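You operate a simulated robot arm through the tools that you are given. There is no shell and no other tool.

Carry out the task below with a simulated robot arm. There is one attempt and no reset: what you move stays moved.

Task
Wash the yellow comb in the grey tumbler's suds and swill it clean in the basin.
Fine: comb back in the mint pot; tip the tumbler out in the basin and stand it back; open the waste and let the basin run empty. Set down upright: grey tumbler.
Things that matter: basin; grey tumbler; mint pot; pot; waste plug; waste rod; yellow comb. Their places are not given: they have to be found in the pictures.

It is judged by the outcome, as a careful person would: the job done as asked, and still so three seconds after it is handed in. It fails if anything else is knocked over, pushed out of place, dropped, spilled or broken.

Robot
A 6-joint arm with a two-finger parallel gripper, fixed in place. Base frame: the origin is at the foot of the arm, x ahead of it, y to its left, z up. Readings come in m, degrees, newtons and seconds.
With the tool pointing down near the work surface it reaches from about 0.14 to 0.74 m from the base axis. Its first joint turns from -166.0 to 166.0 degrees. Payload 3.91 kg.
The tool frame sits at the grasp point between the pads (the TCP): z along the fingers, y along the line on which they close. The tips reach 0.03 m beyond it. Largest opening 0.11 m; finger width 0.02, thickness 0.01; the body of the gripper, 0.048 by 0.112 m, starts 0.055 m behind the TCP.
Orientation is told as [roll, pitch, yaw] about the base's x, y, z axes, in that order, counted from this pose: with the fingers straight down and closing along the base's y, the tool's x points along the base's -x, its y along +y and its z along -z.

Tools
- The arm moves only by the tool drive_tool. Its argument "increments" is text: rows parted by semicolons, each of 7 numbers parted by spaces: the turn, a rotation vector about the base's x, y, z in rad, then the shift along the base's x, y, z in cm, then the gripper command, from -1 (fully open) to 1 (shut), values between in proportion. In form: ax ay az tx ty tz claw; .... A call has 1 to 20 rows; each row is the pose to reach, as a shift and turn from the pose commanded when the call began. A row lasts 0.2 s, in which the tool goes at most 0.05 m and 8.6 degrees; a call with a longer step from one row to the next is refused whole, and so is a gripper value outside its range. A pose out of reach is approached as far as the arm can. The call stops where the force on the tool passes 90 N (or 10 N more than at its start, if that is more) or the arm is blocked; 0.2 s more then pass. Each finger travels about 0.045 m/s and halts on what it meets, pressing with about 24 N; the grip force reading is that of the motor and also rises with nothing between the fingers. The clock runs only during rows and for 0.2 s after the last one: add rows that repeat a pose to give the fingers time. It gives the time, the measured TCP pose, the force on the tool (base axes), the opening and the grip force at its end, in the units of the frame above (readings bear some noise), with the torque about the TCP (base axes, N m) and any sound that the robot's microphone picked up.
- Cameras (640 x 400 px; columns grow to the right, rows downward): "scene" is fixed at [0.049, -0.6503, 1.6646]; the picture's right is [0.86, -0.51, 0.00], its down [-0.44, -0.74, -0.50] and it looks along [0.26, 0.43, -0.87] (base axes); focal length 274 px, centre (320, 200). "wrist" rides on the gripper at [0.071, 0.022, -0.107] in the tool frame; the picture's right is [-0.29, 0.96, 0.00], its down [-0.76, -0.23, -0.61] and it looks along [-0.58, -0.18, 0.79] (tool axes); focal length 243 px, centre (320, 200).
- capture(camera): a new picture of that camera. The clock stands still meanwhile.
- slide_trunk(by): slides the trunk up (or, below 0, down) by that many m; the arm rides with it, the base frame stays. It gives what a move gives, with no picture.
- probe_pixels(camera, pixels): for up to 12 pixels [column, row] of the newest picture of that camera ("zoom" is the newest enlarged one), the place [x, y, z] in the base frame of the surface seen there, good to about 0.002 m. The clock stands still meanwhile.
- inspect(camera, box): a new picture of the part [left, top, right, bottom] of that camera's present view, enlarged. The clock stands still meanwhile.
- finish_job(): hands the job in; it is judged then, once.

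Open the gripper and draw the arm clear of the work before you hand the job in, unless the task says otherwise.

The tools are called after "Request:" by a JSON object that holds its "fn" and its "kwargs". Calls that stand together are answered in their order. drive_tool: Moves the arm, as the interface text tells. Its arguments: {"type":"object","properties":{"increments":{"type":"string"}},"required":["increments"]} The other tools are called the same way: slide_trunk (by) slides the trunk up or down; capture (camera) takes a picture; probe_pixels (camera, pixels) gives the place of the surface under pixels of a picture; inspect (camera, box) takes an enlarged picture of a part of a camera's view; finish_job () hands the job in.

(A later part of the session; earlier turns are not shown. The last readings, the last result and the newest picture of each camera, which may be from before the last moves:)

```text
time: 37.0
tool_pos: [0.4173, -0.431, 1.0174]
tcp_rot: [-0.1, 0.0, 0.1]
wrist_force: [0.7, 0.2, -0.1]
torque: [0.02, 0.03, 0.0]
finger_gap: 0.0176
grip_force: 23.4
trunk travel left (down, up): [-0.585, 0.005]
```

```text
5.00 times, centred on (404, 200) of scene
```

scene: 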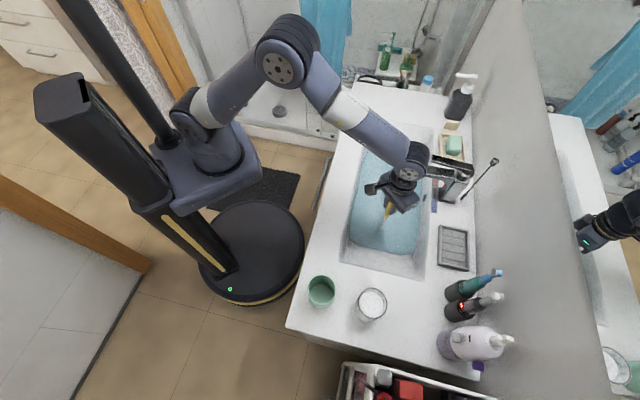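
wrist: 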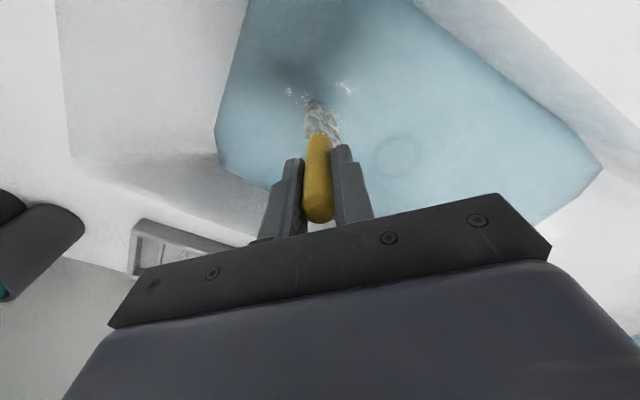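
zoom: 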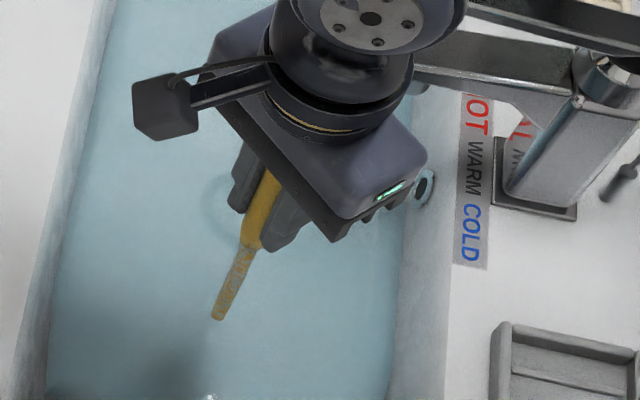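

The dirt is gone (head now yellow) with thinned suds streaks remaining. I'll dip again and swill for longer.

Request:
{"fn": "drive_tool", "kwargs": {"increments": "0 0 0 0 0 -3 1; 0 0 0 0 0 -6 1; 0 0 0 0 0 -7.5 1; 0 0 0 0 0 -8.5 1; 0 0 0 2 0 -8.5 1; 0 0 0 4 2 -8.5 1; 0 0 0 2 4 -8.5 1; 0 0 0 0 2 -8.5 1; 0 0 0 -2 0 -8.5 1; 0 0 0 0 -2 -8.5 1; 0 0 0 2 0 -8.5 1; 0 0 0 4 2 -8.5 1; 0 0 0 2 4 -8.5 1; 0 0 0 0 2 -8.5 1; 0 0 0 -2 0 -8.5 1; 0 0 0 0 -2 -8.5 1; 0 0 0 2 0 -8.5 1; 0 0 0 4 2 -8.5 1; 0 0 0 2 4 -8.5 1; 0 0 0 0 2 -8.5 1"}}

Request:
{"fn": "drive_tool", "kwargs": {"increments": "0 0 0 2 -2 0 1; 0 0 0 4 0 0 1; 0 0 0 2 2 0 1; 0 0 0 0 0 0 1; 0 0 0 2 -2 0 1; 0 0 0 4 0 0 1; 0 0 0 2 2 0 1; 0 0 0 0 0 0 1; 0 0 0 2 -2 0 1; 0 0 0 4 0 0 1; 0 0 0 2 2 0 1; 0 0 0 0 0 0 1; 0 0 0 0 -1 2 1; 0 0 0 0 -2 4 1; 0 0 0 0 -2 6 1; 0 0 0 0 -2 8 1; 0 0 0 0 -2 9 1; 0 0 0 0 -2 9 1"}}

Request:
{"fn": "inspect", "kwargs": {"camera": "wrist", "box": [240, 50, 400, 150]}}

Request:
{"fn": "inspect", "kwargs": {"camera": "scene", "box": [340, 160, 468, 240]}}

```text
time: 41.2
tool_pos: [0.4199, -0.4128, 0.9322]
tcp_rot: [-0.1, 0.1, -0.1]
wrist_force: [0.2, 0.4, 0.2]
torque: [0.01, 0.01, -0.01]
finger_gap: 0.0177
grip_force: 23.9
trunk travel left (down, up): [-0.585, 0.005]
```

```text
time: 45.0
tool_pos: [0.4183, -0.4318, 1.0214]
tcp_rot: [0.0, 0.0, 0.0]
wrist_force: [0.2, -0.3, -0.9]
torque: [-0.01, 0.0, -0.05]
finger_gap: 0.0175
grip_force: 24.0
trunk travel left (down, up): [-0.585, 0.005]
```

```text
4.00 times, centred on (320, 100) of wrist
```

zoom: 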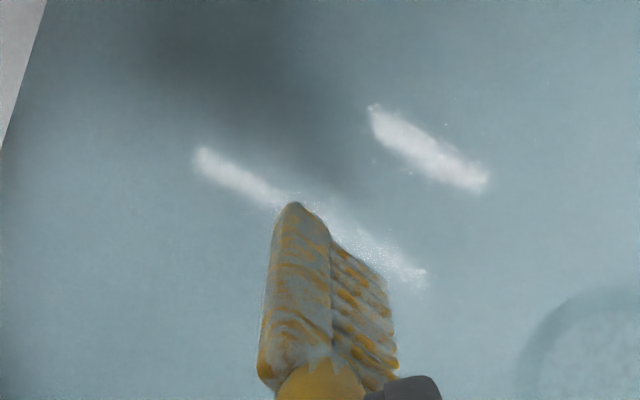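

```text
5.00 times, centred on (404, 200) of scene
```

zoom: 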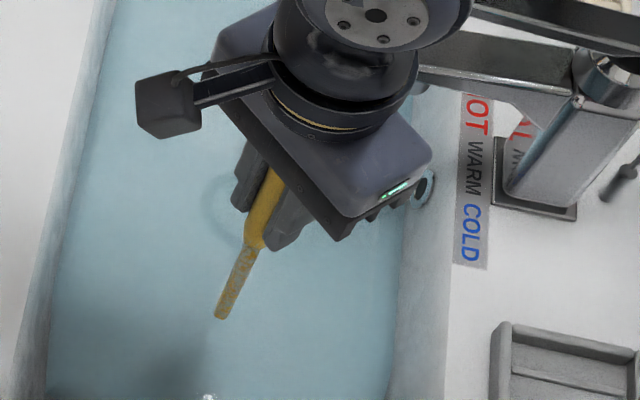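

The look has not changed since the last swill. I'll enlarge the head much more to see whether the grey streaks are suds or just a wet film.

Request:
{"fn": "inspect", "kwargs": {"camera": "scene", "box": [372, 200, 404, 230]}}

Request:
{"fn": "inspect", "kwargs": {"camera": "wrist", "box": [296, 95, 346, 150]}}

```text
13.33 times, centred on (388, 215) of scene
```

zoom: 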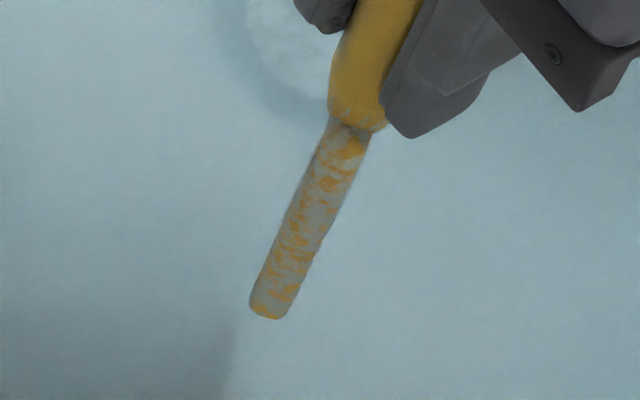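

```text
7.27 times, centred on (321, 122) of wrist
```

zoom: 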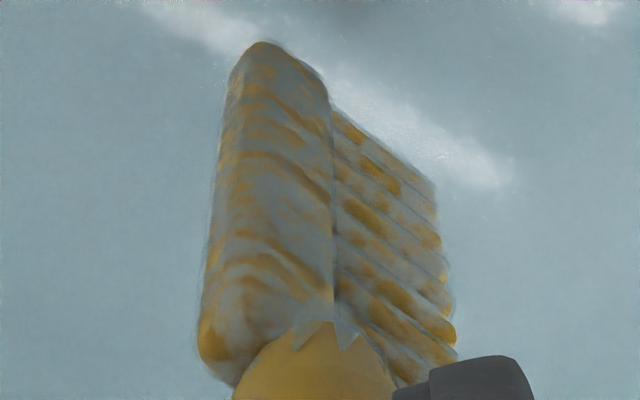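

The streaks are now the basin water's blue-grey, not white, so they may just be a water film. I'll hold the comb over the basin for a few seconds to let it drip and see if it changes.

Request:
{"fn": "drive_tool", "kwargs": {"increments": "0 0 0 0 0 0 1; 0 0 0 0 0 0 1; 0 0 0 0 0 0 1; 0 0 0 0 0 0 1; 0 0 0 0 0 0 1; 0 0 0 0 0 0 1; 0 0 0 0 0 0 1; 0 0 0 0 0 0 1; 0 0 0 0 0 0 1; 0 0 0 0 0 0 1; 0 0 0 0 0 0 1; 0 0 0 0 0 0 1; 0 0 0 0 0 0 1; 0 0 0 0 0 0 1; 0 0 0 0 0 0 1; 0 0 0 0 0 0 1; 0 0 0 0 0 0 1; 0 0 0 0 0 0 1; 0 0 0 0 0 0 1; 0 0 0 0 0 0 1"}}

Request:
{"fn": "inspect", "kwargs": {"camera": "wrist", "box": [296, 95, 346, 150]}}

```text
time: 49.2
tool_pos: [0.4189, -0.4312, 1.0205]
tcp_rot: [0.0, 0.0, 0.0]
wrist_force: [0.3, -0.8, -0.4]
torque: [-0.02, 0.0, -0.01]
finger_gap: 0.0172
grip_force: 24.1
trunk travel left (down, up): [-0.585, 0.005]
```

```text
7.27 times, centred on (321, 122) of wrist
```

zoom: 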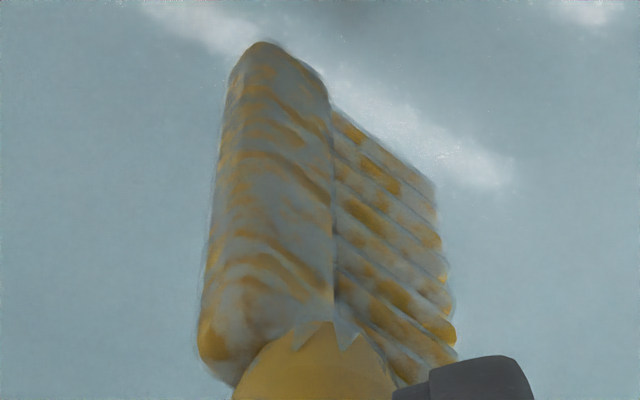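

No change while dripping. To be thorough about the upper end of the head, I'll tilt the comb about 35° outward (flat-wise) above the basin so more of it goes under, then lower it.

Request:
{"fn": "drive_tool", "kwargs": {"increments": "-0.104 -0.065 0 -0.7 0.2 0 1; -0.208 -0.13 0 -1.4 0.4 0 1; -0.312 -0.195 0 -2.1 0.6 0 1; -0.416 -0.26 0 -2.8 0.8 0 1; -0.519 -0.324 0 -3.4 1.1 0 1; -0.519 -0.324 0 -3.4 1.1 -3 1; -0.519 -0.324 0 -3.4 1.1 -6 1; -0.519 -0.324 0 -3.4 1.1 -8 1; -0.519 -0.324 0 -3.4 1.1 -8 1"}}

Request:
{"fn": "capture", "kwargs": {"camera": "wrist"}}

Request:
{"fn": "capture", "kwargs": {"camera": "scene"}}

```text
time: 51.2
tool_pos: [0.3845, -0.4187, 0.9396]
tcp_rot: [-30.7, -17.6, 4.9]
wrist_force: [-0.5, -0.1, -0.4]
torque: [0.01, -0.01, -0.02]
finger_gap: 0.0174
grip_force: 24.1
trunk travel left (down, up): [-0.585, 0.005]
```

```text
taken
```

wrist: 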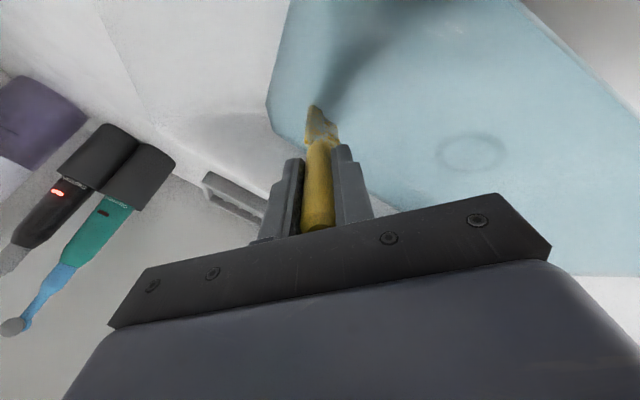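

```text
taken
```

scene: 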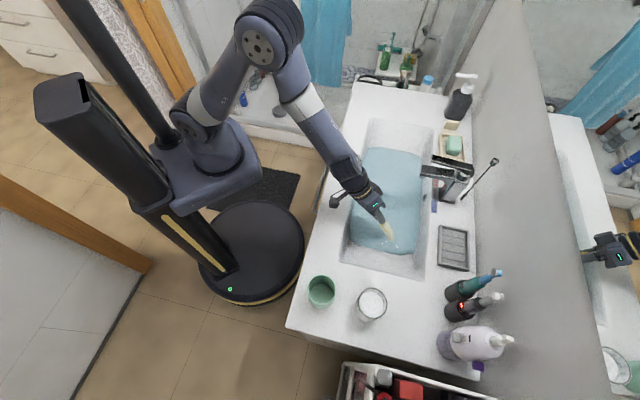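

The tilted comb is at the water and the gripper clears the rim. I'll lower 2 cm more and swill with small moves along the basin.

Request:
{"fn": "drive_tool", "kwargs": {"increments": "0 0 0 0 0 -1 1; 0 0 0 0 0 -2 1; 0 0 0 0 0 -2.2 1; 0 0 0 0 0 -2.2 1"}}

Request:
{"fn": "inspect", "kwargs": {"camera": "wrist", "box": [270, 70, 380, 190]}}

Request:
{"fn": "inspect", "kwargs": {"camera": "scene", "box": [320, 170, 448, 250]}}

```text
time: 52.2
tool_pos: [0.3848, -0.4195, 0.9178]
tcp_rot: [-30.9, -17.6, 4.8]
wrist_force: [0.3, -0.3, -0.6]
torque: [0.01, -0.02, 0.01]
finger_gap: 0.0174
grip_force: 24.3
trunk travel left (down, up): [-0.585, 0.005]
```

```text
3.33 times, centred on (325, 130) of wrist
```

zoom: 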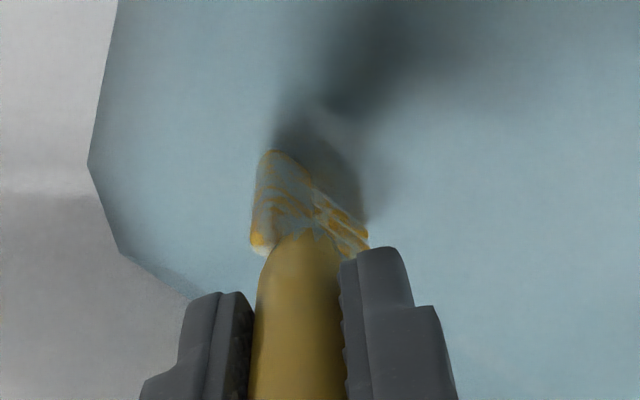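

```text
5.00 times, centred on (384, 210) of scene
```

zoom: 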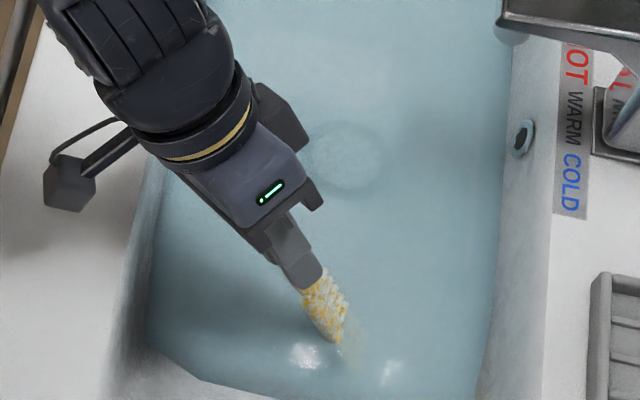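

Lit from this side the coat shows white on yellow, so suds do remain. I'll lower a little more and swill longer with faster strokes in this tilted pose.

Request:
{"fn": "drive_tool", "kwargs": {"increments": "0 0 0 0 0 -0.6 1; 0 0 0 2 2 -0.6 1; 0 0 0 4 4 -0.6 1; 0 0 0 6 6 -0.6 1; 0 0 0 4 4 -0.6 1; 0 0 0 2 2 -0.6 1; 0 0 0 0 0 -0.6 1; 0 0 0 2 2 -0.6 1; 0 0 0 4 4 -0.6 1; 0 0 0 6 6 -0.6 1; 0 0 0 4 4 -0.6 1; 0 0 0 2 2 -0.6 1; 0 0 0 0 0 -0.6 1; 0 0 0 2 2 -0.6 1; 0 0 0 4 4 -0.6 1; 0 0 0 6 6 -0.6 1; 0 0 0 4 4 -0.6 1; 0 0 0 2 2 -0.6 1; 0 0 0 0 0 -0.6 1; 0 0 0 0 0 -0.6 1"}}

Request:
{"fn": "inspect", "kwargs": {"camera": "wrist", "box": [270, 70, 380, 190]}}

Request:
{"fn": "inspect", "kwargs": {"camera": "scene", "box": [360, 205, 424, 245]}}

```text
time: 56.4
tool_pos: [0.3854, -0.421, 0.916]
tcp_rot: [-30.7, -17.7, 4.9]
wrist_force: [0.5, -0.2, -0.5]
torque: [0.01, 0.04, -0.01]
finger_gap: 0.0175
grip_force: 23.8
trunk travel left (down, up): [-0.585, 0.005]
```

```text
3.33 times, centred on (325, 130) of wrist
```

zoom: 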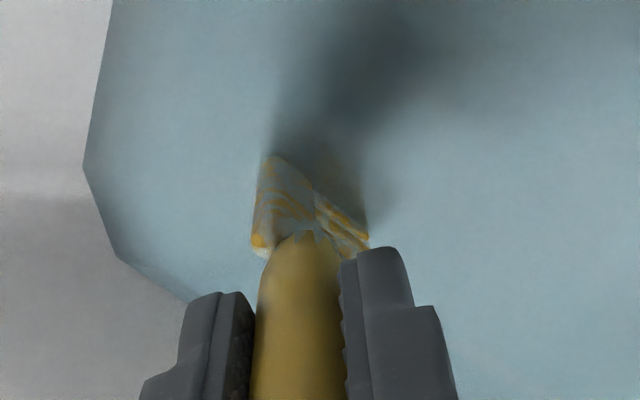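

```text
10.00 times, centred on (392, 225) of scene
```

zoom: 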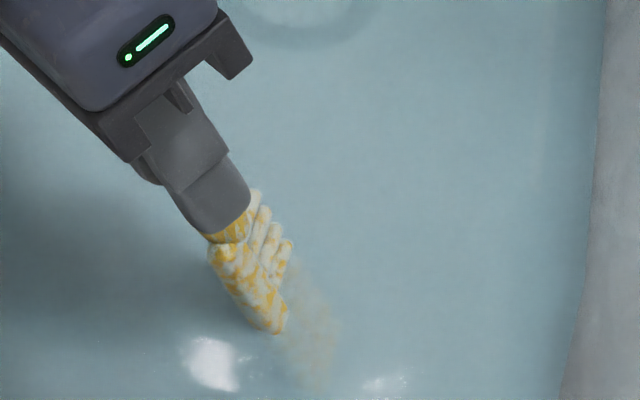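

White suds still cover much of the head, and its upper end can't get under in this pose. I'll lift out, straighten, and then re-orient (yaw 90°, tilt along the basin's length) so the head can lie fully under water.

Request:
{"fn": "drive_tool", "kwargs": {"increments": "0 0 0 0 0 3 1; 0 0 0 0 0 7 1; 0 0 0 0 0 11 1; 0 0 0 0 0 15 1; 0.104 0.065 0 0.5 0 17 1; 0.208 0.13 0 1 0 17 1; 0.312 0.195 0 1.5 0 17 1; 0.416 0.26 0 2 0 17 1; 0.519 0.324 0 2.5 0 17 1; 0.519 0.324 0 2.5 0 17 1"}}

Request:
{"fn": "capture", "kwargs": {"camera": "wrist"}}

Request:
{"fn": "inspect", "kwargs": {"camera": "scene", "box": [340, 150, 468, 230]}}

```text
time: 58.6
tool_pos: [0.4091, -0.4209, 1.0845]
tcp_rot: [0.1, 0.0, 0.1]
wrist_force: [0.3, 0.2, -0.2]
torque: [0.02, 0.01, 0.01]
finger_gap: 0.0174
grip_force: 24.1
trunk travel left (down, up): [-0.585, 0.005]
```

```text
taken
```

wrist: 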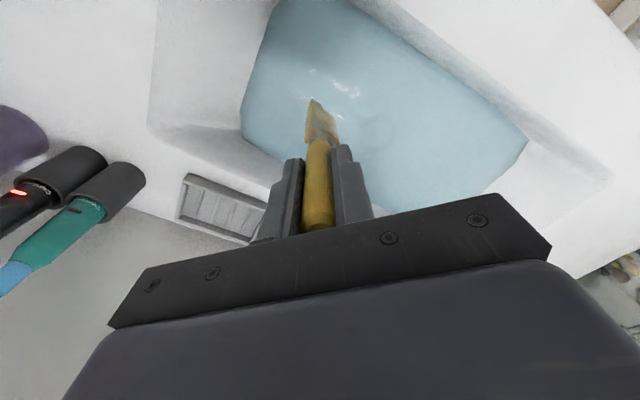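

```text
5.00 times, centred on (404, 190) of scene
```

zoom: 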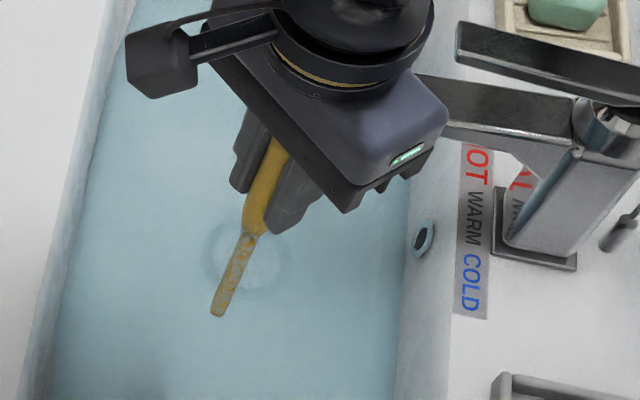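

The lower part of the head now looks clearer yellow with patches near the handle. I'll enlarge to confirm whether rinsing is per-part.

Request:
{"fn": "inspect", "kwargs": {"camera": "wrist", "box": [296, 90, 346, 150]}}

Request:
{"fn": "inspect", "kwargs": {"camera": "scene", "box": [372, 190, 404, 220]}}

```text
6.67 times, centred on (321, 120) of wrist
```

zoom: 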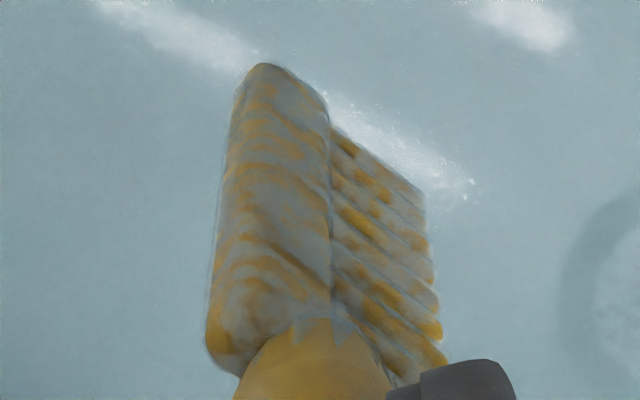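

```text
13.33 times, centred on (388, 205) of scene
```

zoom: 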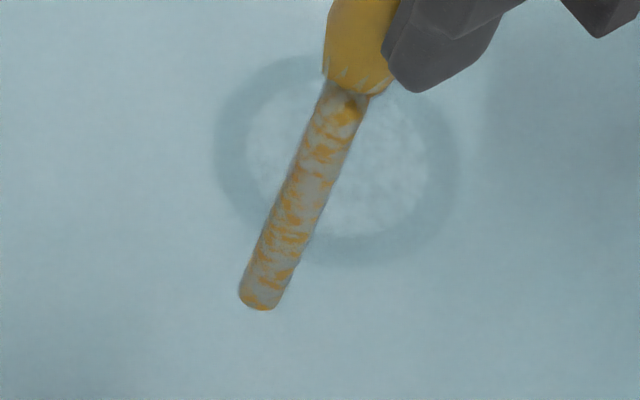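

The suds pattern is uniform and unchanged, so full submersion seems needed. I'll yaw the tool +90° in the air here (z≈1.085), moving slightly toward the basin front for tap clearance.

Request:
{"fn": "drive_tool", "kwargs": {"increments": "0 0 0.143 0 0.2 0 1; 0 0 0.286 0.1 0.6 0 1; 0 0 0.429 0.3 1.2 0 1; 0 0 0.572 0.5 1.8 0 1; 0 0 0.715 0.8 2.4 0 1; 0 0 0.858 1.2 3.2 0 1; 0 0 1.001 1.6 4 0 1; 0 0 1.144 2.2 5 0 1; 0 0 1.287 2.8 6 0 1; 0 0 1.43 3.4 7 0 1; 0 0 1.571 4 8 0 1; 0 0 1.571 4 8 0 1"}}

Request:
{"fn": "capture", "kwargs": {"camera": "wrist"}}

Request:
{"fn": "capture", "kwargs": {"camera": "scene"}}

```text
time: 61.2
tool_pos: [0.4494, -0.3408, 1.0829]
tcp_rot: [0.0, 0.0, 90.1]
wrist_force: [0.4, 0.4, -0.3]
torque: [0.01, -0.01, -0.02]
finger_gap: 0.0174
grip_force: 23.8
trunk travel left (down, up): [-0.585, 0.005]
```

```text
taken
```

wrist: 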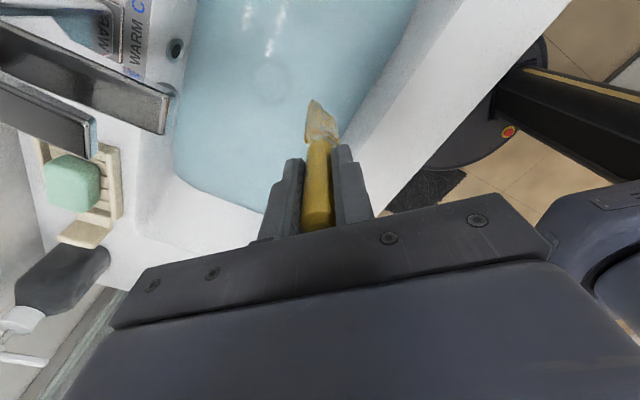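

```text
taken
```

scene: 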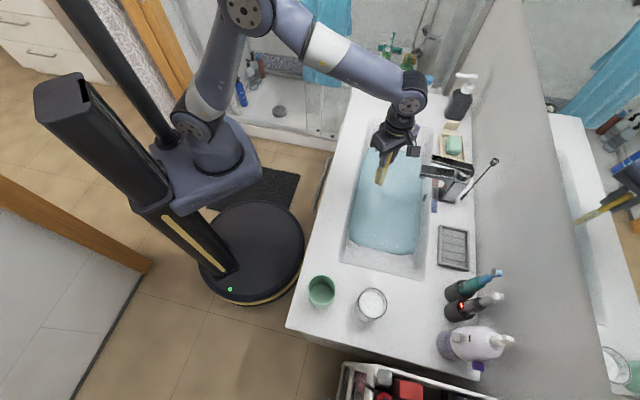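

Yaw reached cleanly. Now I'll tilt 60° so the comb points along the basin toward the tumbler end, the gripper staying over the basin, still at z≈1.08.

Request:
{"fn": "drive_tool", "kwargs": {"increments": "-0.0925 0.0925 0 0.2 0.2 0 1; -0.185 0.185 0 0.4 0.4 0 1; -0.2775 0.2775 0 0.7 0.7 0 1; -0.37 0.37 0 1.0 1.0 0 1; -0.4625 0.4625 0 1.2 1.2 0 1; -0.555 0.555 0 1.4 1.4 0 1; -0.6475 0.6475 0 1.6 1.6 0 1; -0.74 0.74 0 1.8 1.8 0 1; -0.74 0.74 0 1.8 1.8 0 1"}}

Request:
{"fn": "capture", "kwargs": {"camera": "wrist"}}

Request:
{"fn": "capture", "kwargs": {"camera": "scene"}}

```text
time: 63.2
tool_pos: [0.4674, -0.3212, 1.0818]
tcp_rot: [50.8, 37.8, 108.6]
wrist_force: [-0.6, -0.2, 0.0]
torque: [0.01, 0.01, 0.02]
finger_gap: 0.0176
grip_force: 24.2
trunk travel left (down, up): [-0.585, 0.005]
```

```text
taken
```

wrist: 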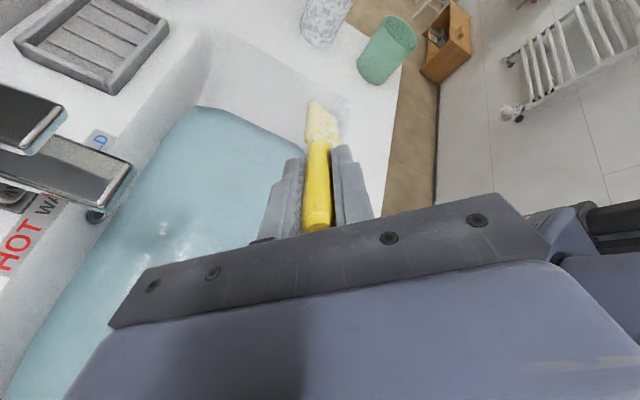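

```text
taken
```

scene: 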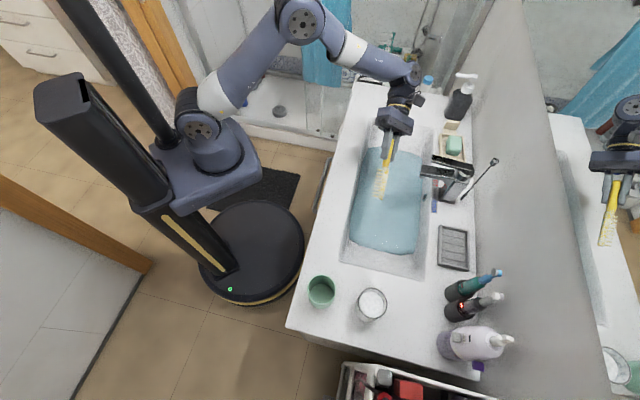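

The pose is reached and clear of the tap. Let me enlarge the comb head now that it is well lit.

Request:
{"fn": "inspect", "kwargs": {"camera": "wrist", "box": [280, 85, 376, 165]}}

Request:
{"fn": "inspect", "kwargs": {"camera": "scene", "box": [352, 140, 416, 210]}}

Request:
{"fn": "probe_pixels", "kwargs": {"camera": "zoom", "pixels": [[290, 340], [310, 330], [300, 240], [320, 160], [330, 80], [350, 60], [290, 300], [325, 300]]}}

```text
5.00 times, centred on (328, 125) of wrist
```

zoom: 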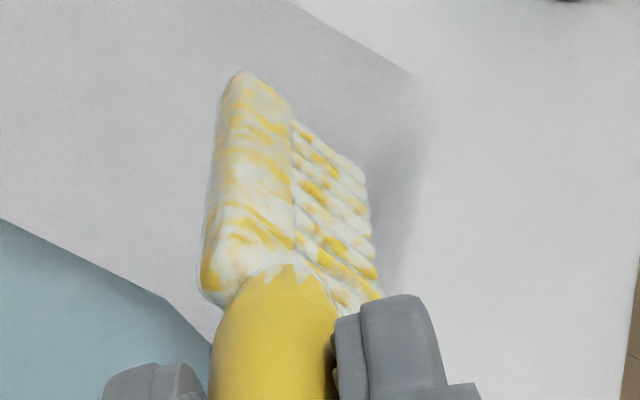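

```text
5.71 times, centred on (384, 175) of scene
```

zoom: 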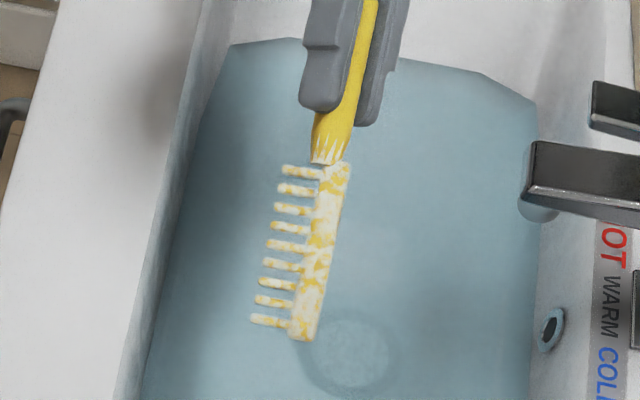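

```text
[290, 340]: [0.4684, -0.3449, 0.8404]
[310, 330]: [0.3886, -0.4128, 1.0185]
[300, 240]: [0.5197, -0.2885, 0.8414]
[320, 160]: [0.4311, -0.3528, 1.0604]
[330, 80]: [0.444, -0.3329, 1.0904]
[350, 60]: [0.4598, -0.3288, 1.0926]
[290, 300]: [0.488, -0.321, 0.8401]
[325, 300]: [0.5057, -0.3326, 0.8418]
```

Now it's plain: the comb is uniformly coated in white suds with clean yellow beneath. I'll lower it in this flat pose, tip over (0.39,-0.415), in stages.

Request:
{"fn": "drive_tool", "kwargs": {"increments": "0 0 0 0 0 -3 1; 0 0 0 0 0 -6 1; 0 0 0 0 0 -9 1; 0 0 0 0 0 -12 1; 0 0 0 0 0 -15 1; 0 0 0 0 0 -17.5 1; 0 0 0 0 0 -17.5 1"}}

Request:
{"fn": "capture", "kwargs": {"camera": "scene"}}

Request:
{"fn": "inspect", "kwargs": {"camera": "scene", "box": [352, 140, 448, 220]}}

Request:
{"fn": "capture", "kwargs": {"camera": "wrist"}}

```text
time: 64.8
tool_pos: [0.4661, -0.3203, 0.9074]
tcp_rot: [50.7, 37.8, 108.5]
wrist_force: [1.2, 1.1, -0.2]
torque: [0.03, -0.05, 0.03]
finger_gap: 0.0173
grip_force: 24.1
trunk travel left (down, up): [-0.585, 0.005]
```

```text
taken
```

scene: 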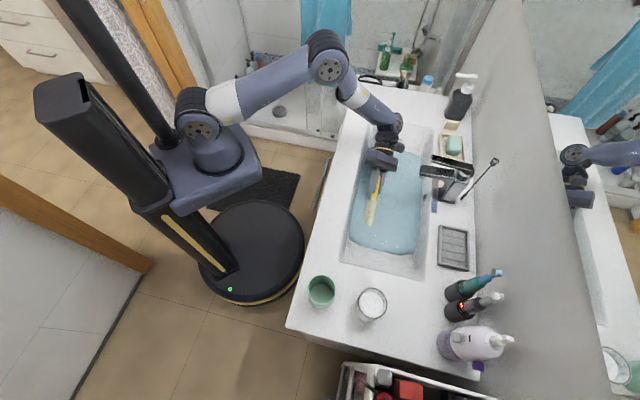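

```text
5.00 times, centred on (400, 180) of scene
```

zoom: 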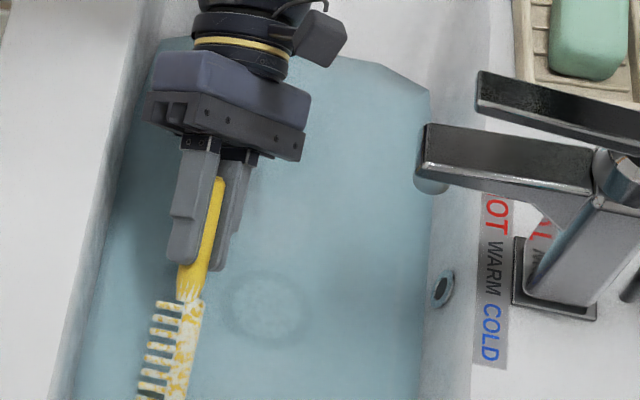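

```text
taken
```

wrist: 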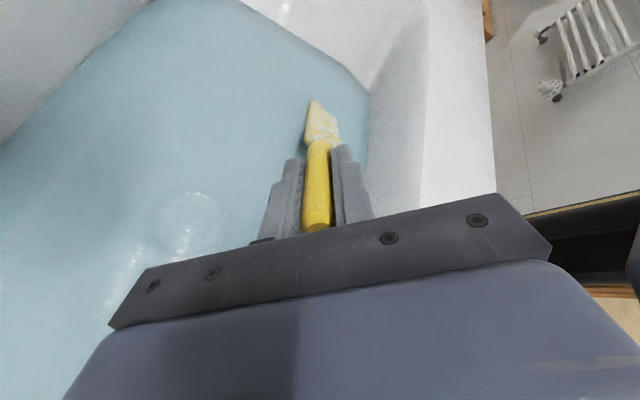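

Clearances look good: gripper well between the basin front and the spout. I'll lower 3 cm more.

Request:
{"fn": "drive_tool", "kwargs": {"increments": "0 0 0 0 0 -1 1; 0 0 0 0 0 -2 1; 0 0 0 0 0 -3 1; 0 0 0 0 0 -3 1"}}

Request:
{"fn": "inspect", "kwargs": {"camera": "scene", "box": [340, 160, 436, 240]}}

Request:
{"fn": "inspect", "kwargs": {"camera": "wrist", "box": [270, 70, 380, 180]}}

```text
time: 65.8
tool_pos: [0.4662, -0.3207, 0.8788]
tcp_rot: [50.7, 37.7, 108.4]
wrist_force: [-0.6, -0.3, -0.2]
torque: [0.03, 0.0, 0.0]
finger_gap: 0.0174
grip_force: 23.6
trunk travel left (down, up): [-0.585, 0.005]
```

```text
5.00 times, centred on (388, 200) of scene
```

zoom: 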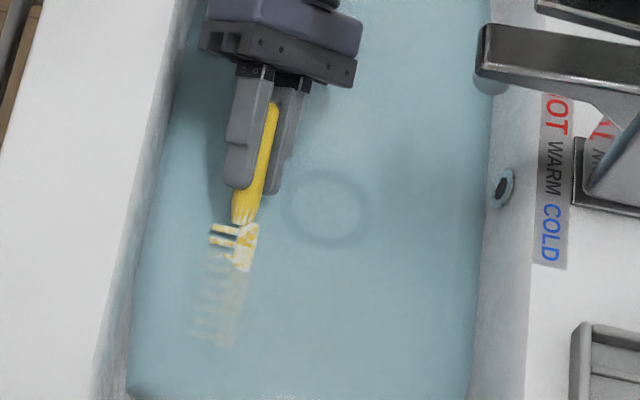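

```text
3.64 times, centred on (325, 125) of wrist
```

zoom: 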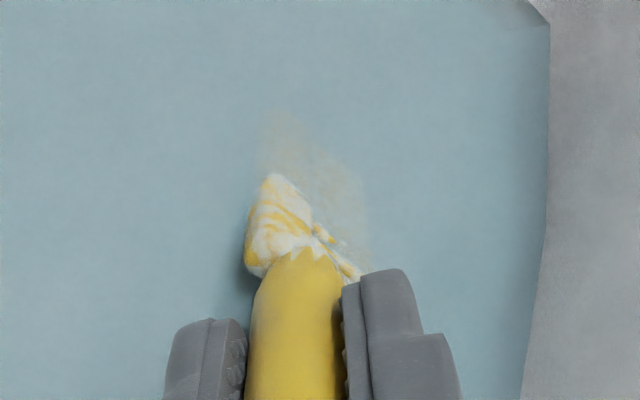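

Most of the head is under now. I'll go 1 cm lower and check force before swilling.

Request:
{"fn": "drive_tool", "kwargs": {"increments": "0 0 0 0 0 -0.5 1; 0 0 0 0 0 -1 1; 0 0 0 0 0 -1 1"}}

Request:
{"fn": "inspect", "kwargs": {"camera": "scene", "box": [340, 160, 436, 240]}}

```text
time: 66.6
tool_pos: [0.4663, -0.3222, 0.8691]
tcp_rot: [50.8, 37.7, 108.4]
wrist_force: [-0.7, -0.5, 0.1]
torque: [0.0, 0.0, -0.01]
finger_gap: 0.0175
grip_force: 23.8
trunk travel left (down, up): [-0.585, 0.005]
```

```text
5.00 times, centred on (388, 200) of scene
```

zoom: 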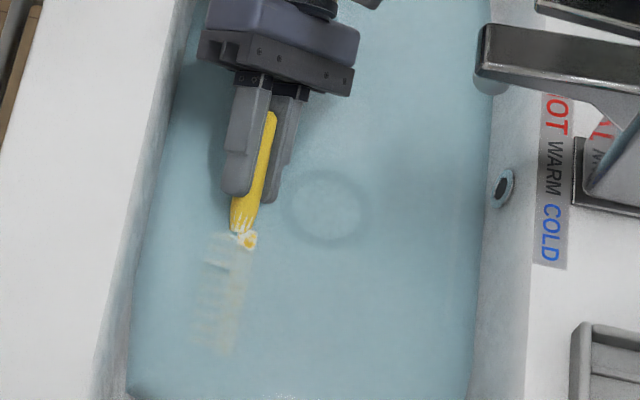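

Only a tiny corner near the handle is above water, with no contact force. Now I'll swill back and forth along the basin.

Request:
{"fn": "drive_tool", "kwargs": {"increments": "0 0 0 1 1 -0.3 1; 0 0 0 2 2 -0.3 1; 0 0 0 3 3 -0.3 1; 0 0 0 2 2 -0.3 1; 0 0 0 1 1 -0.3 1; 0 0 0 0 0 -0.3 1; 0 0 0 1 1 -0.3 1; 0 0 0 2 2 -0.3 1; 0 0 0 3 3 -0.3 1; 0 0 0 2 2 -0.3 1; 0 0 0 1 1 -0.3 1; 0 0 0 0 0 -0.3 1; 0 0 0 1 1 -0.3 1; 0 0 0 2 2 -0.3 1; 0 0 0 3 3 -0.3 1; 0 0 0 2 2 -0.3 1; 0 0 0 1 1 -0.3 1; 0 0 0 0 0 -0.3 1; 0 0 0 0 0 -0.3 1"}}

Request:
{"fn": "drive_tool", "kwargs": {"increments": "0 0 0 0 0 2 1; 0 0 0 0 0 5 1; 0 0 0 0 0 8 1; 0 0 0 0 0 10 1; 0 0 0 0 0 10 1"}}

Request:
{"fn": "inspect", "kwargs": {"camera": "scene", "box": [340, 150, 436, 230]}}

Request:
{"fn": "inspect", "kwargs": {"camera": "wrist", "box": [270, 70, 380, 180]}}

```text
time: 70.6
tool_pos: [0.4644, -0.3214, 0.8661]
tcp_rot: [50.7, 37.8, 108.5]
wrist_force: [0.4, -0.2, 1.5]
torque: [-0.04, 0.1, -0.03]
finger_gap: 0.0172
grip_force: 23.6
trunk travel left (down, up): [-0.585, 0.005]
```

```text
time: 71.8
tool_pos: [0.467, -0.3218, 0.9641]
tcp_rot: [50.6, 37.7, 108.5]
wrist_force: [-0.9, -1.2, 0.3]
torque: [0.04, 0.0, 0.01]
finger_gap: 0.0175
grip_force: 24.3
trunk travel left (down, up): [-0.585, 0.005]
```

```text
5.00 times, centred on (388, 190) of scene
```

zoom: 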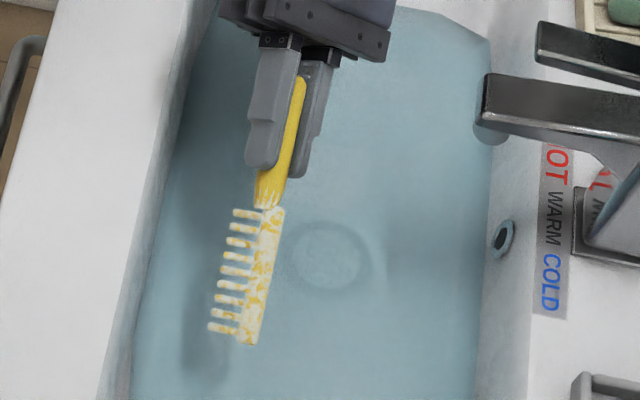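

```text
3.64 times, centred on (325, 125) of wrist
```

zoom: 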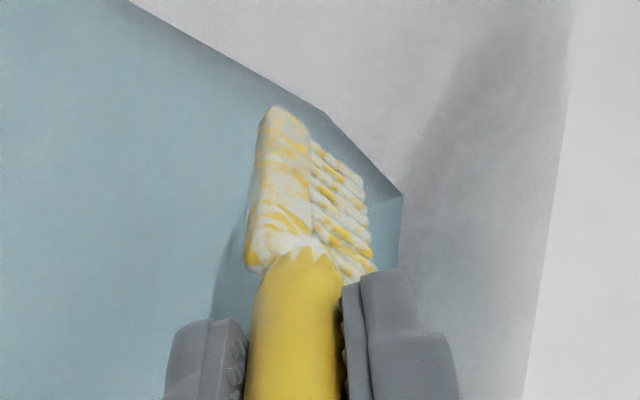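

The coat looks the same as before the last swill. I'll try one more with the head entirely beneath the surface: tilt 6° further and go about 1.2 cm deeper, watching the force.

Request:
{"fn": "drive_tool", "kwargs": {"increments": "-0.08 0.08 0 0 0 0 1; -0.08 0.08 0 0.5 0.5 -3 1; -0.08 0.08 0 0.5 0.5 -6 1; -0.08 0.08 0 0.5 0.5 -8.5 1; -0.08 0.08 0 0.5 0.5 -9.5 1; -0.08 0.08 0 0.5 0.5 -10.3 1; -0.08 0.08 0 0.5 0.5 -10.8 1; -0.08 0.08 0 0.5 0.5 -10.8 1"}}

Request:
{"fn": "inspect", "kwargs": {"camera": "scene", "box": [340, 150, 436, 230]}}

Request:
{"fn": "inspect", "kwargs": {"camera": "wrist", "box": [270, 70, 380, 180]}}

```text
time: 73.6
tool_pos: [0.473, -0.3172, 0.8581]
tcp_rot: [58.3, 40.3, 113.2]
wrist_force: [-0.4, -0.3, 0.0]
torque: [0.03, 0.0, 0.01]
finger_gap: 0.0175
grip_force: 23.8
trunk travel left (down, up): [-0.585, 0.005]
```

```text
5.00 times, centred on (388, 190) of scene
```

zoom: 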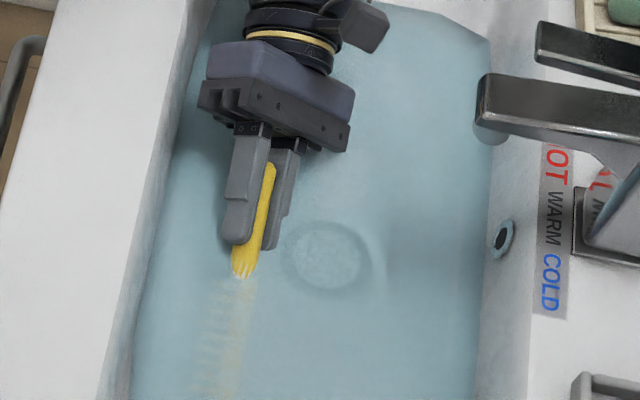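

```text
3.64 times, centred on (325, 125) of wrist
```

zoom: 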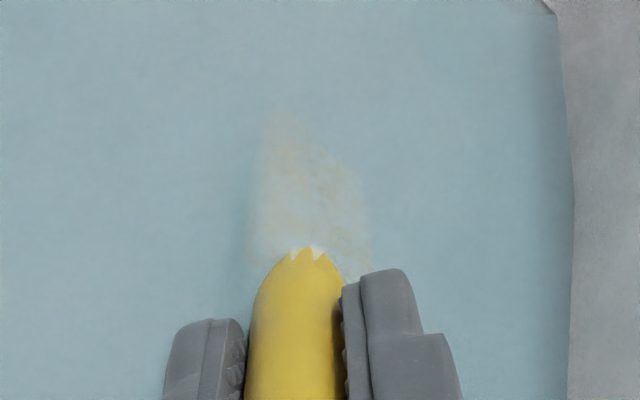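

The head is entirely under with no contact force. I'll lower 0.3 cm more and swill with longer strokes along the basin.

Request:
{"fn": "drive_tool", "kwargs": {"increments": "0 0 0 1.5 1.5 -0.3 1; 0 0 0 3.5 3.5 -0.3 1; 0 0 0 5.5 5.5 -0.3 1; 0 0 0 3.5 3.5 -0.3 1; 0 0 0 1.5 1.5 -0.3 1; 0 0 0 0 0 -0.3 1; 0 0 0 1.5 1.5 -0.3 1; 0 0 0 3.5 3.5 -0.3 1; 0 0 0 5.5 5.5 -0.3 1; 0 0 0 3.5 3.5 -0.3 1; 0 0 0 1.5 1.5 -0.3 1; 0 0 0 0 0 -0.3 1; 0 0 0 1.5 1.5 -0.3 1; 0 0 0 3.5 3.5 -0.3 1; 0 0 0 5.5 5.5 -0.3 1; 0 0 0 3.5 3.5 -0.3 1; 0 0 0 1.5 1.5 -0.3 1; 0 0 0 0 0 -0.3 1; 0 0 0 0 0 -0.3 1"}}

Request:
{"fn": "drive_tool", "kwargs": {"increments": "0 0 0 0 0 2 1; 0 0 0 0 0 5 1; 0 0 0 0 0 8 1; 0 0 0 0 0 11 1; 0 0 0 0 0 11 1"}}

Request:
{"fn": "inspect", "kwargs": {"camera": "scene", "box": [340, 150, 436, 230]}}

Request:
{"fn": "inspect", "kwargs": {"camera": "wrist", "box": [270, 70, 380, 180]}}

```text
time: 77.6
tool_pos: [0.4713, -0.317, 0.8572]
tcp_rot: [58.3, 40.4, 113.4]
wrist_force: [-0.2, -0.3, 0.4]
torque: [0.03, 0.0, -0.03]
finger_gap: 0.0177
grip_force: 24.3
trunk travel left (down, up): [-0.585, 0.005]
```

```text
time: 78.8
tool_pos: [0.4745, -0.319, 0.9667]
tcp_rot: [58.4, 40.4, 113.3]
wrist_force: [-0.3, -1.5, -0.1]
torque: [0.0, 0.02, 0.01]
finger_gap: 0.0172
grip_force: 24.2
trunk travel left (down, up): [-0.585, 0.005]
```

```text
5.00 times, centred on (388, 190) of scene
```

zoom: 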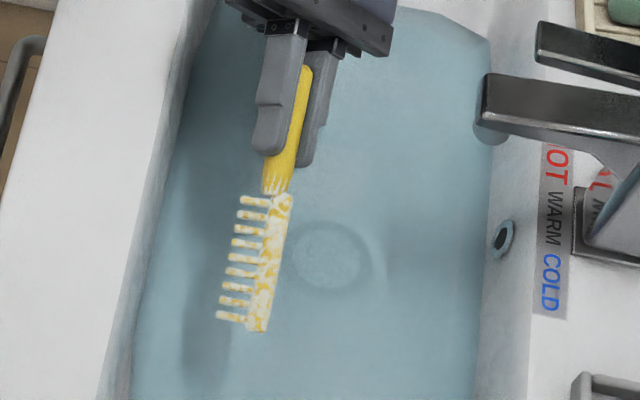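

```text
3.64 times, centred on (325, 125) of wrist
```

zoom: 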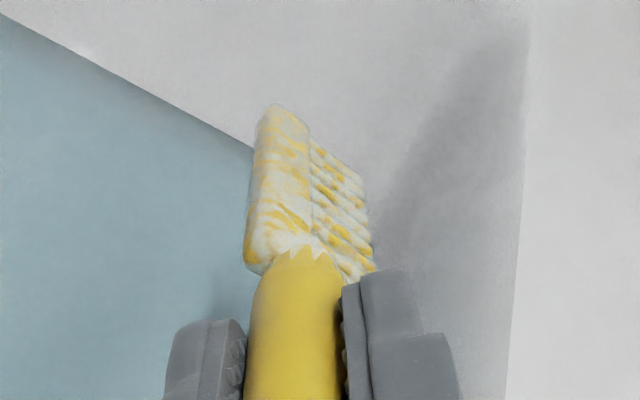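

Still no change, even fully under, so this may be just a wet film rather than suds. To settle it I'll compare with a fresh suds dip: first raise, undo the tilt, and return to upright.

Request:
{"fn": "drive_tool", "kwargs": {"increments": "0 0 0 0 0 4 1; 0 0 0 0 0 8 1; 0 0 0 0 0 11.5 1; 0.1025 -0.1025 0 -0.5 -0.5 11.5 1; 0.205 -0.205 0 -1 -1 11.5 1; 0.3075 -0.3075 0 -1.5 -1.5 11.5 1; 0.41 -0.41 0 -2 -2 11.5 1; 0.5125 -0.5125 0 -2.5 -2.5 11.5 1; 0.615 -0.615 0 -3 -3 11.5 1; 0.7175 -0.7175 0 -3.5 -3.5 11.5 1; 0.82 -0.82 0 -4 -4 11.5 1; 0.82 -0.82 0 -4 -4 11.5 1"}}

Request:
{"fn": "drive_tool", "kwargs": {"increments": "0 0 -0.143 -0.2 -0.8 1 1; 0 0 -0.286 -0.4 -1.6 2 1; 0 0 -0.429 -0.6 -2.4 3 1; 0 0 -0.572 -0.8 -3.2 4 1; 0 0 -0.715 -1 -4 5 1; 0 0 -0.858 -1.2 -4.8 6 1; 0 0 -1.001 -1.4 -5.6 7 1; 0 0 -1.144 -1.6 -6.4 8 1; 0 0 -1.287 -1.8 -7.2 9 1; 0 0 -1.43 -2 -8 10 1; 0 0 -1.571 -2.2 -8.6 10.5 1; 0 0 -1.571 -2.2 -8.6 10.5 1"}}

Request:
{"fn": "capture", "kwargs": {"camera": "scene"}}

Request:
{"fn": "inspect", "kwargs": {"camera": "wrist", "box": [270, 70, 380, 180]}}

```text
time: 81.4
tool_pos: [0.4317, -0.355, 1.0807]
tcp_rot: [-0.1, 0.0, 90.1]
wrist_force: [-0.7, 0.1, -1.2]
torque: [-0.03, -0.01, -0.04]
finger_gap: 0.0174
grip_force: 24.3
trunk travel left (down, up): [-0.585, 0.005]
```

```text
time: 84.0
tool_pos: [0.4103, -0.4419, 1.1844]
tcp_rot: [0.1, 0.0, 0.0]
wrist_force: [0.0, 0.6, -1.0]
torque: [0.02, -0.02, 0.0]
finger_gap: 0.0177
grip_force: 24.0
trunk travel left (down, up): [-0.585, 0.005]
```

```text
taken
```

scene: 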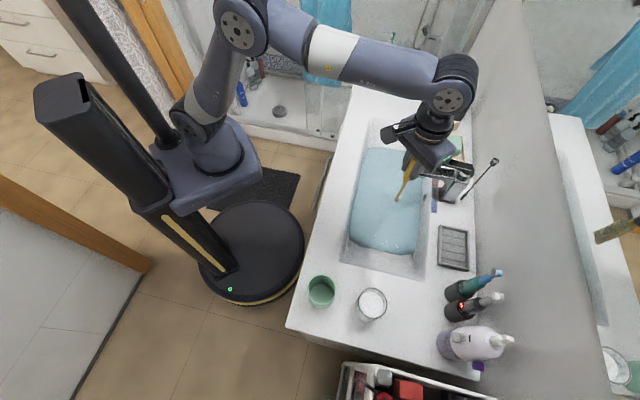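

```text
3.64 times, centred on (325, 125) of wrist
```

zoom: 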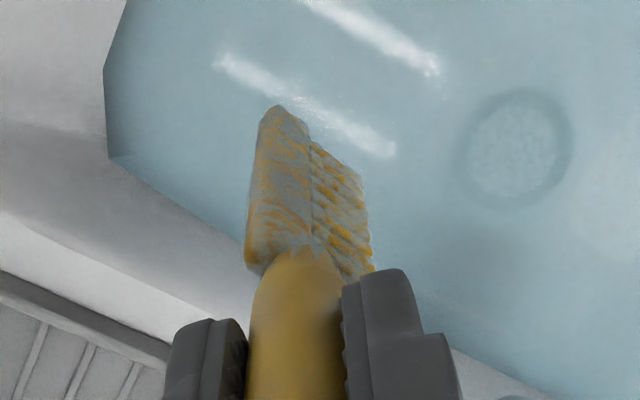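

I'll take the full wrist picture here, in nearly the same pose as when the comb arrived lathered (t=29), to compare the head's look.

Request:
{"fn": "capture", "kwargs": {"camera": "wrist"}}

Request:
{"fn": "inspect", "kwargs": {"camera": "scene", "box": [380, 150, 428, 210]}}

```text
taken
```

wrist: 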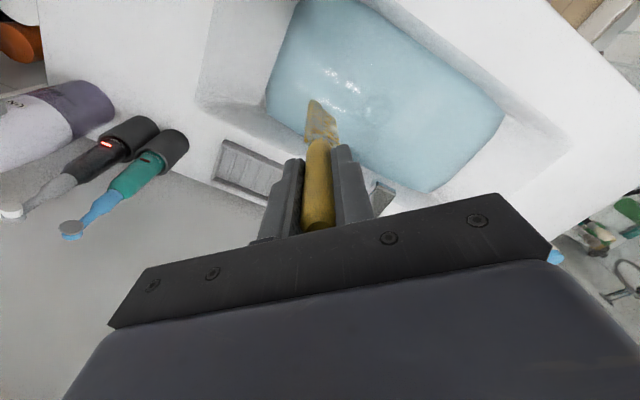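

```text
6.67 times, centred on (404, 180) of scene
```

zoom: 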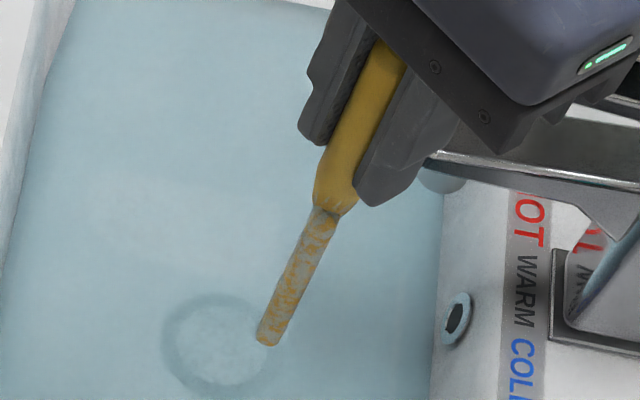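

Compared with t=29 (whitish head), the head is now golden with only a thin grey film. For certainty I'll do one more wash-and-rinse cycle and see if the film changes: moving back over the tumbler.

Request:
{"fn": "drive_tool", "kwargs": {"increments": "0 0 0 -3 -2.7 0.2 1; 0 0 0 -6 -5.3 0.2 1; 0 0 0 -9 -8 0.2 1; 0 0 0 -12 -10.7 0.2 1; 0 0 0 -15 -13.3 0.2 1; 0 0 0 -17.5 -15.6 0.2 1; 0 0 0 -19.6 -17.5 0.2 1; 0 0 0 -19.6 -17.5 0.2 1; 0 0 0 -19.6 -17.5 0.2 1"}}

Request:
{"fn": "inspect", "kwargs": {"camera": "wrist", "box": [240, 50, 400, 150]}}

Request:
{"fn": "capture", "kwargs": {"camera": "scene"}}

```text
time: 86.0
tool_pos: [0.2153, -0.6197, 1.1873]
tcp_rot: [0.0, 0.0, 0.1]
wrist_force: [-0.9, 0.6, -0.5]
torque: [-0.03, -0.01, -0.03]
finger_gap: 0.0174
grip_force: 23.6
trunk travel left (down, up): [-0.585, 0.005]
```

```text
4.00 times, centred on (320, 100) of wrist
```

zoom: 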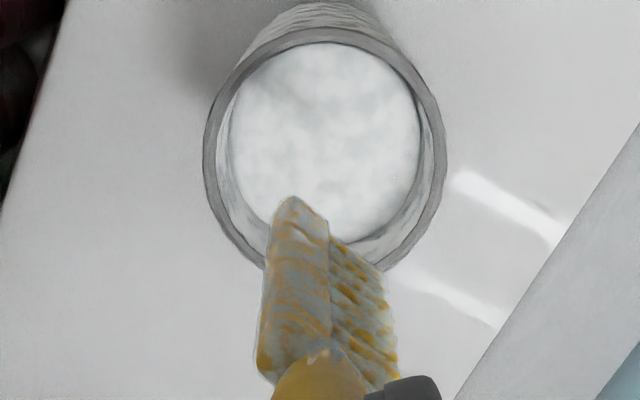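

```text
taken
```

scene: 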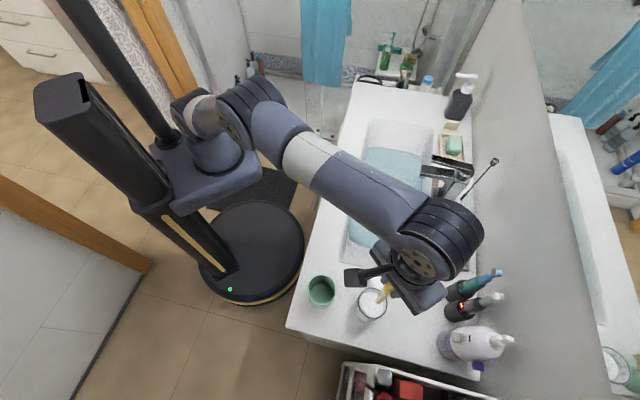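

In this same spot at t=27 the coat was warm white over brown; now it is a thin bluish water film over clean yellow, so it is washed and rinsed — no further dip. I'll carry it back over the mint pot at (0.127,-0.528).

Request:
{"fn": "drive_tool", "kwargs": {"increments": "0 0 0 -2.2 2.3 0 1; 0 0 0 -4.4 4.6 0 1; 0 0 0 -6.6 6.9 0 1; 0 0 0 -8.7 9.1 0 1; 0 0 0 -8.7 9.1 0 1; 0 0 0 -8.7 9.1 0 1"}}

Request:
{"fn": "inspect", "kwargs": {"camera": "wrist", "box": [240, 50, 400, 150]}}

Request:
{"fn": "capture", "kwargs": {"camera": "scene"}}

```text
time: 87.4
tool_pos: [0.128, -0.5264, 1.1872]
tcp_rot: [0.0, -0.1, 0.0]
wrist_force: [-0.2, 0.1, -0.7]
torque: [0.02, 0.01, 0.0]
finger_gap: 0.0174
grip_force: 24.2
trunk travel left (down, up): [-0.585, 0.005]
```

```text
4.00 times, centred on (320, 100) of wrist
```

zoom: 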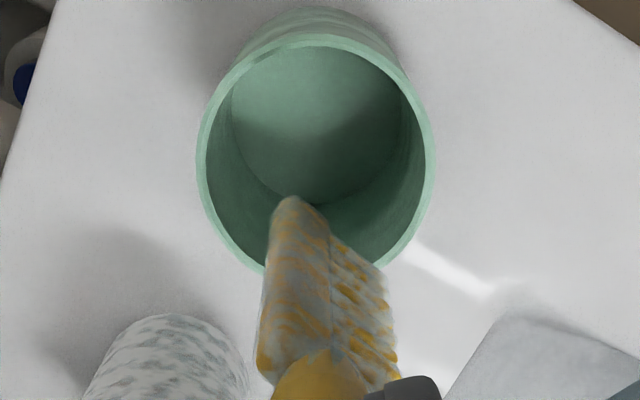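

```text
taken
```

scene: 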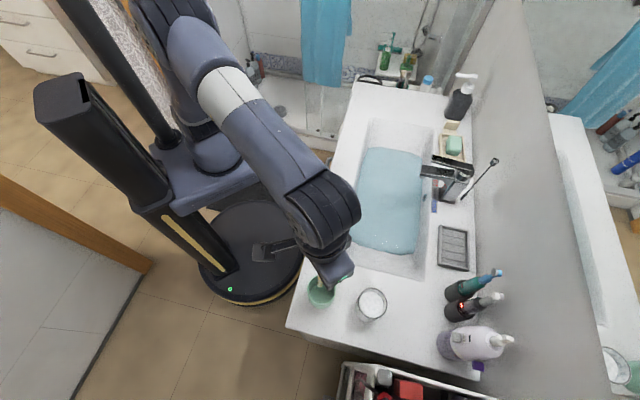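

The coat is still noticeable, and I want a decisive comparison rather than a guess. I'll go back to the tumbler, dip again, and see if the fresh lather looks different from this film.

Request:
{"fn": "drive_tool", "kwargs": {"increments": "0 0 0 2.2 -2.3 0 1; 0 0 0 4.4 -4.6 0 1; 0 0 0 6.6 -6.9 0 1; 0 0 0 8.6 -9.1 0 1; 0 0 0 8.6 -9.1 0 1; 0 0 0 8.6 -9.1 -3 1; 0 0 0 8.6 -9.1 -6 1; 0 0 0 8.6 -9.1 -9 1; 0 0 0 8.6 -9.1 -11.5 1; 0 0 0 8.6 -9.1 -13 1; 0 0 0 9.2 -9.1 -13 1; 0 0 0 8.6 -8.5 -13 1; 0 0 0 8 -9.1 -13 1; 0 0 0 8.6 -9.7 -13 1; 0 0 0 9.2 -9.1 -13 1; 0 0 0 8.6 -8.5 -13 1; 0 0 0 8 -9.1 -13 1; 0 0 0 8.6 -9.7 -13 1; 0 0 0 8.6 -9.1 -13 1"}}

Request:
{"fn": "inspect", "kwargs": {"camera": "wrist", "box": [260, 60, 388, 140]}}

Request:
{"fn": "drive_tool", "kwargs": {"increments": "0 0 0 0 0 3 1; 0 0 0 0 0 6 1; 0 0 0 0 0 9 1; 0 0 0 0 0 11.5 1; 0 0 0 0 0 13 1; 0 0 0 0 0 13 1; 0 0 0 0 0 13 1"}}

Request:
{"fn": "inspect", "kwargs": {"camera": "wrist", "box": [240, 50, 400, 150]}}

```text
time: 91.4
tool_pos: [0.2145, -0.6194, 1.0566]
tcp_rot: [0.0, 0.0, 0.1]
wrist_force: [-0.9, -0.3, -0.5]
torque: [0.0, 0.0, 0.02]
finger_gap: 0.0172
grip_force: 23.5
trunk travel left (down, up): [-0.585, 0.005]
```

```text
5.00 times, centred on (324, 100) of wrist
```

zoom: 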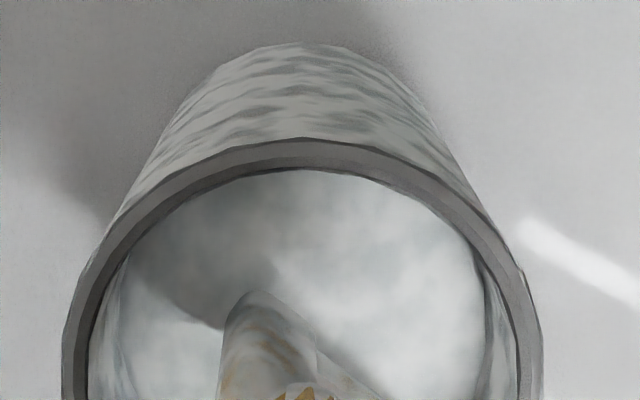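

```text
time: 93.0
tool_pos: [0.2124, -0.616, 1.187]
tcp_rot: [0.1, 0.0, -0.1]
wrist_force: [0.5, -0.2, -0.1]
torque: [-0.01, 0.0, 0.03]
finger_gap: 0.0173
grip_force: 24.1
trunk travel left (down, up): [-0.585, 0.005]
```

```text
4.00 times, centred on (320, 100) of wrist
```

zoom: 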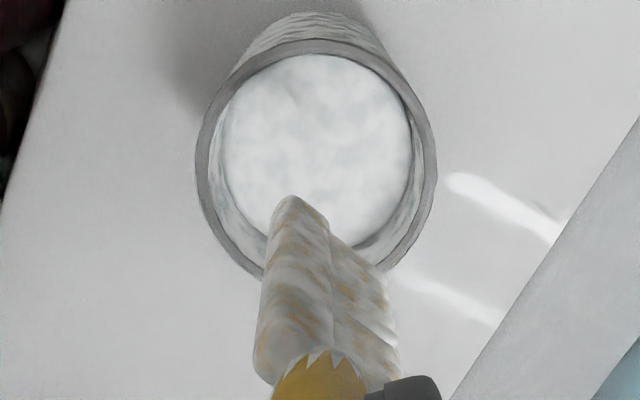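

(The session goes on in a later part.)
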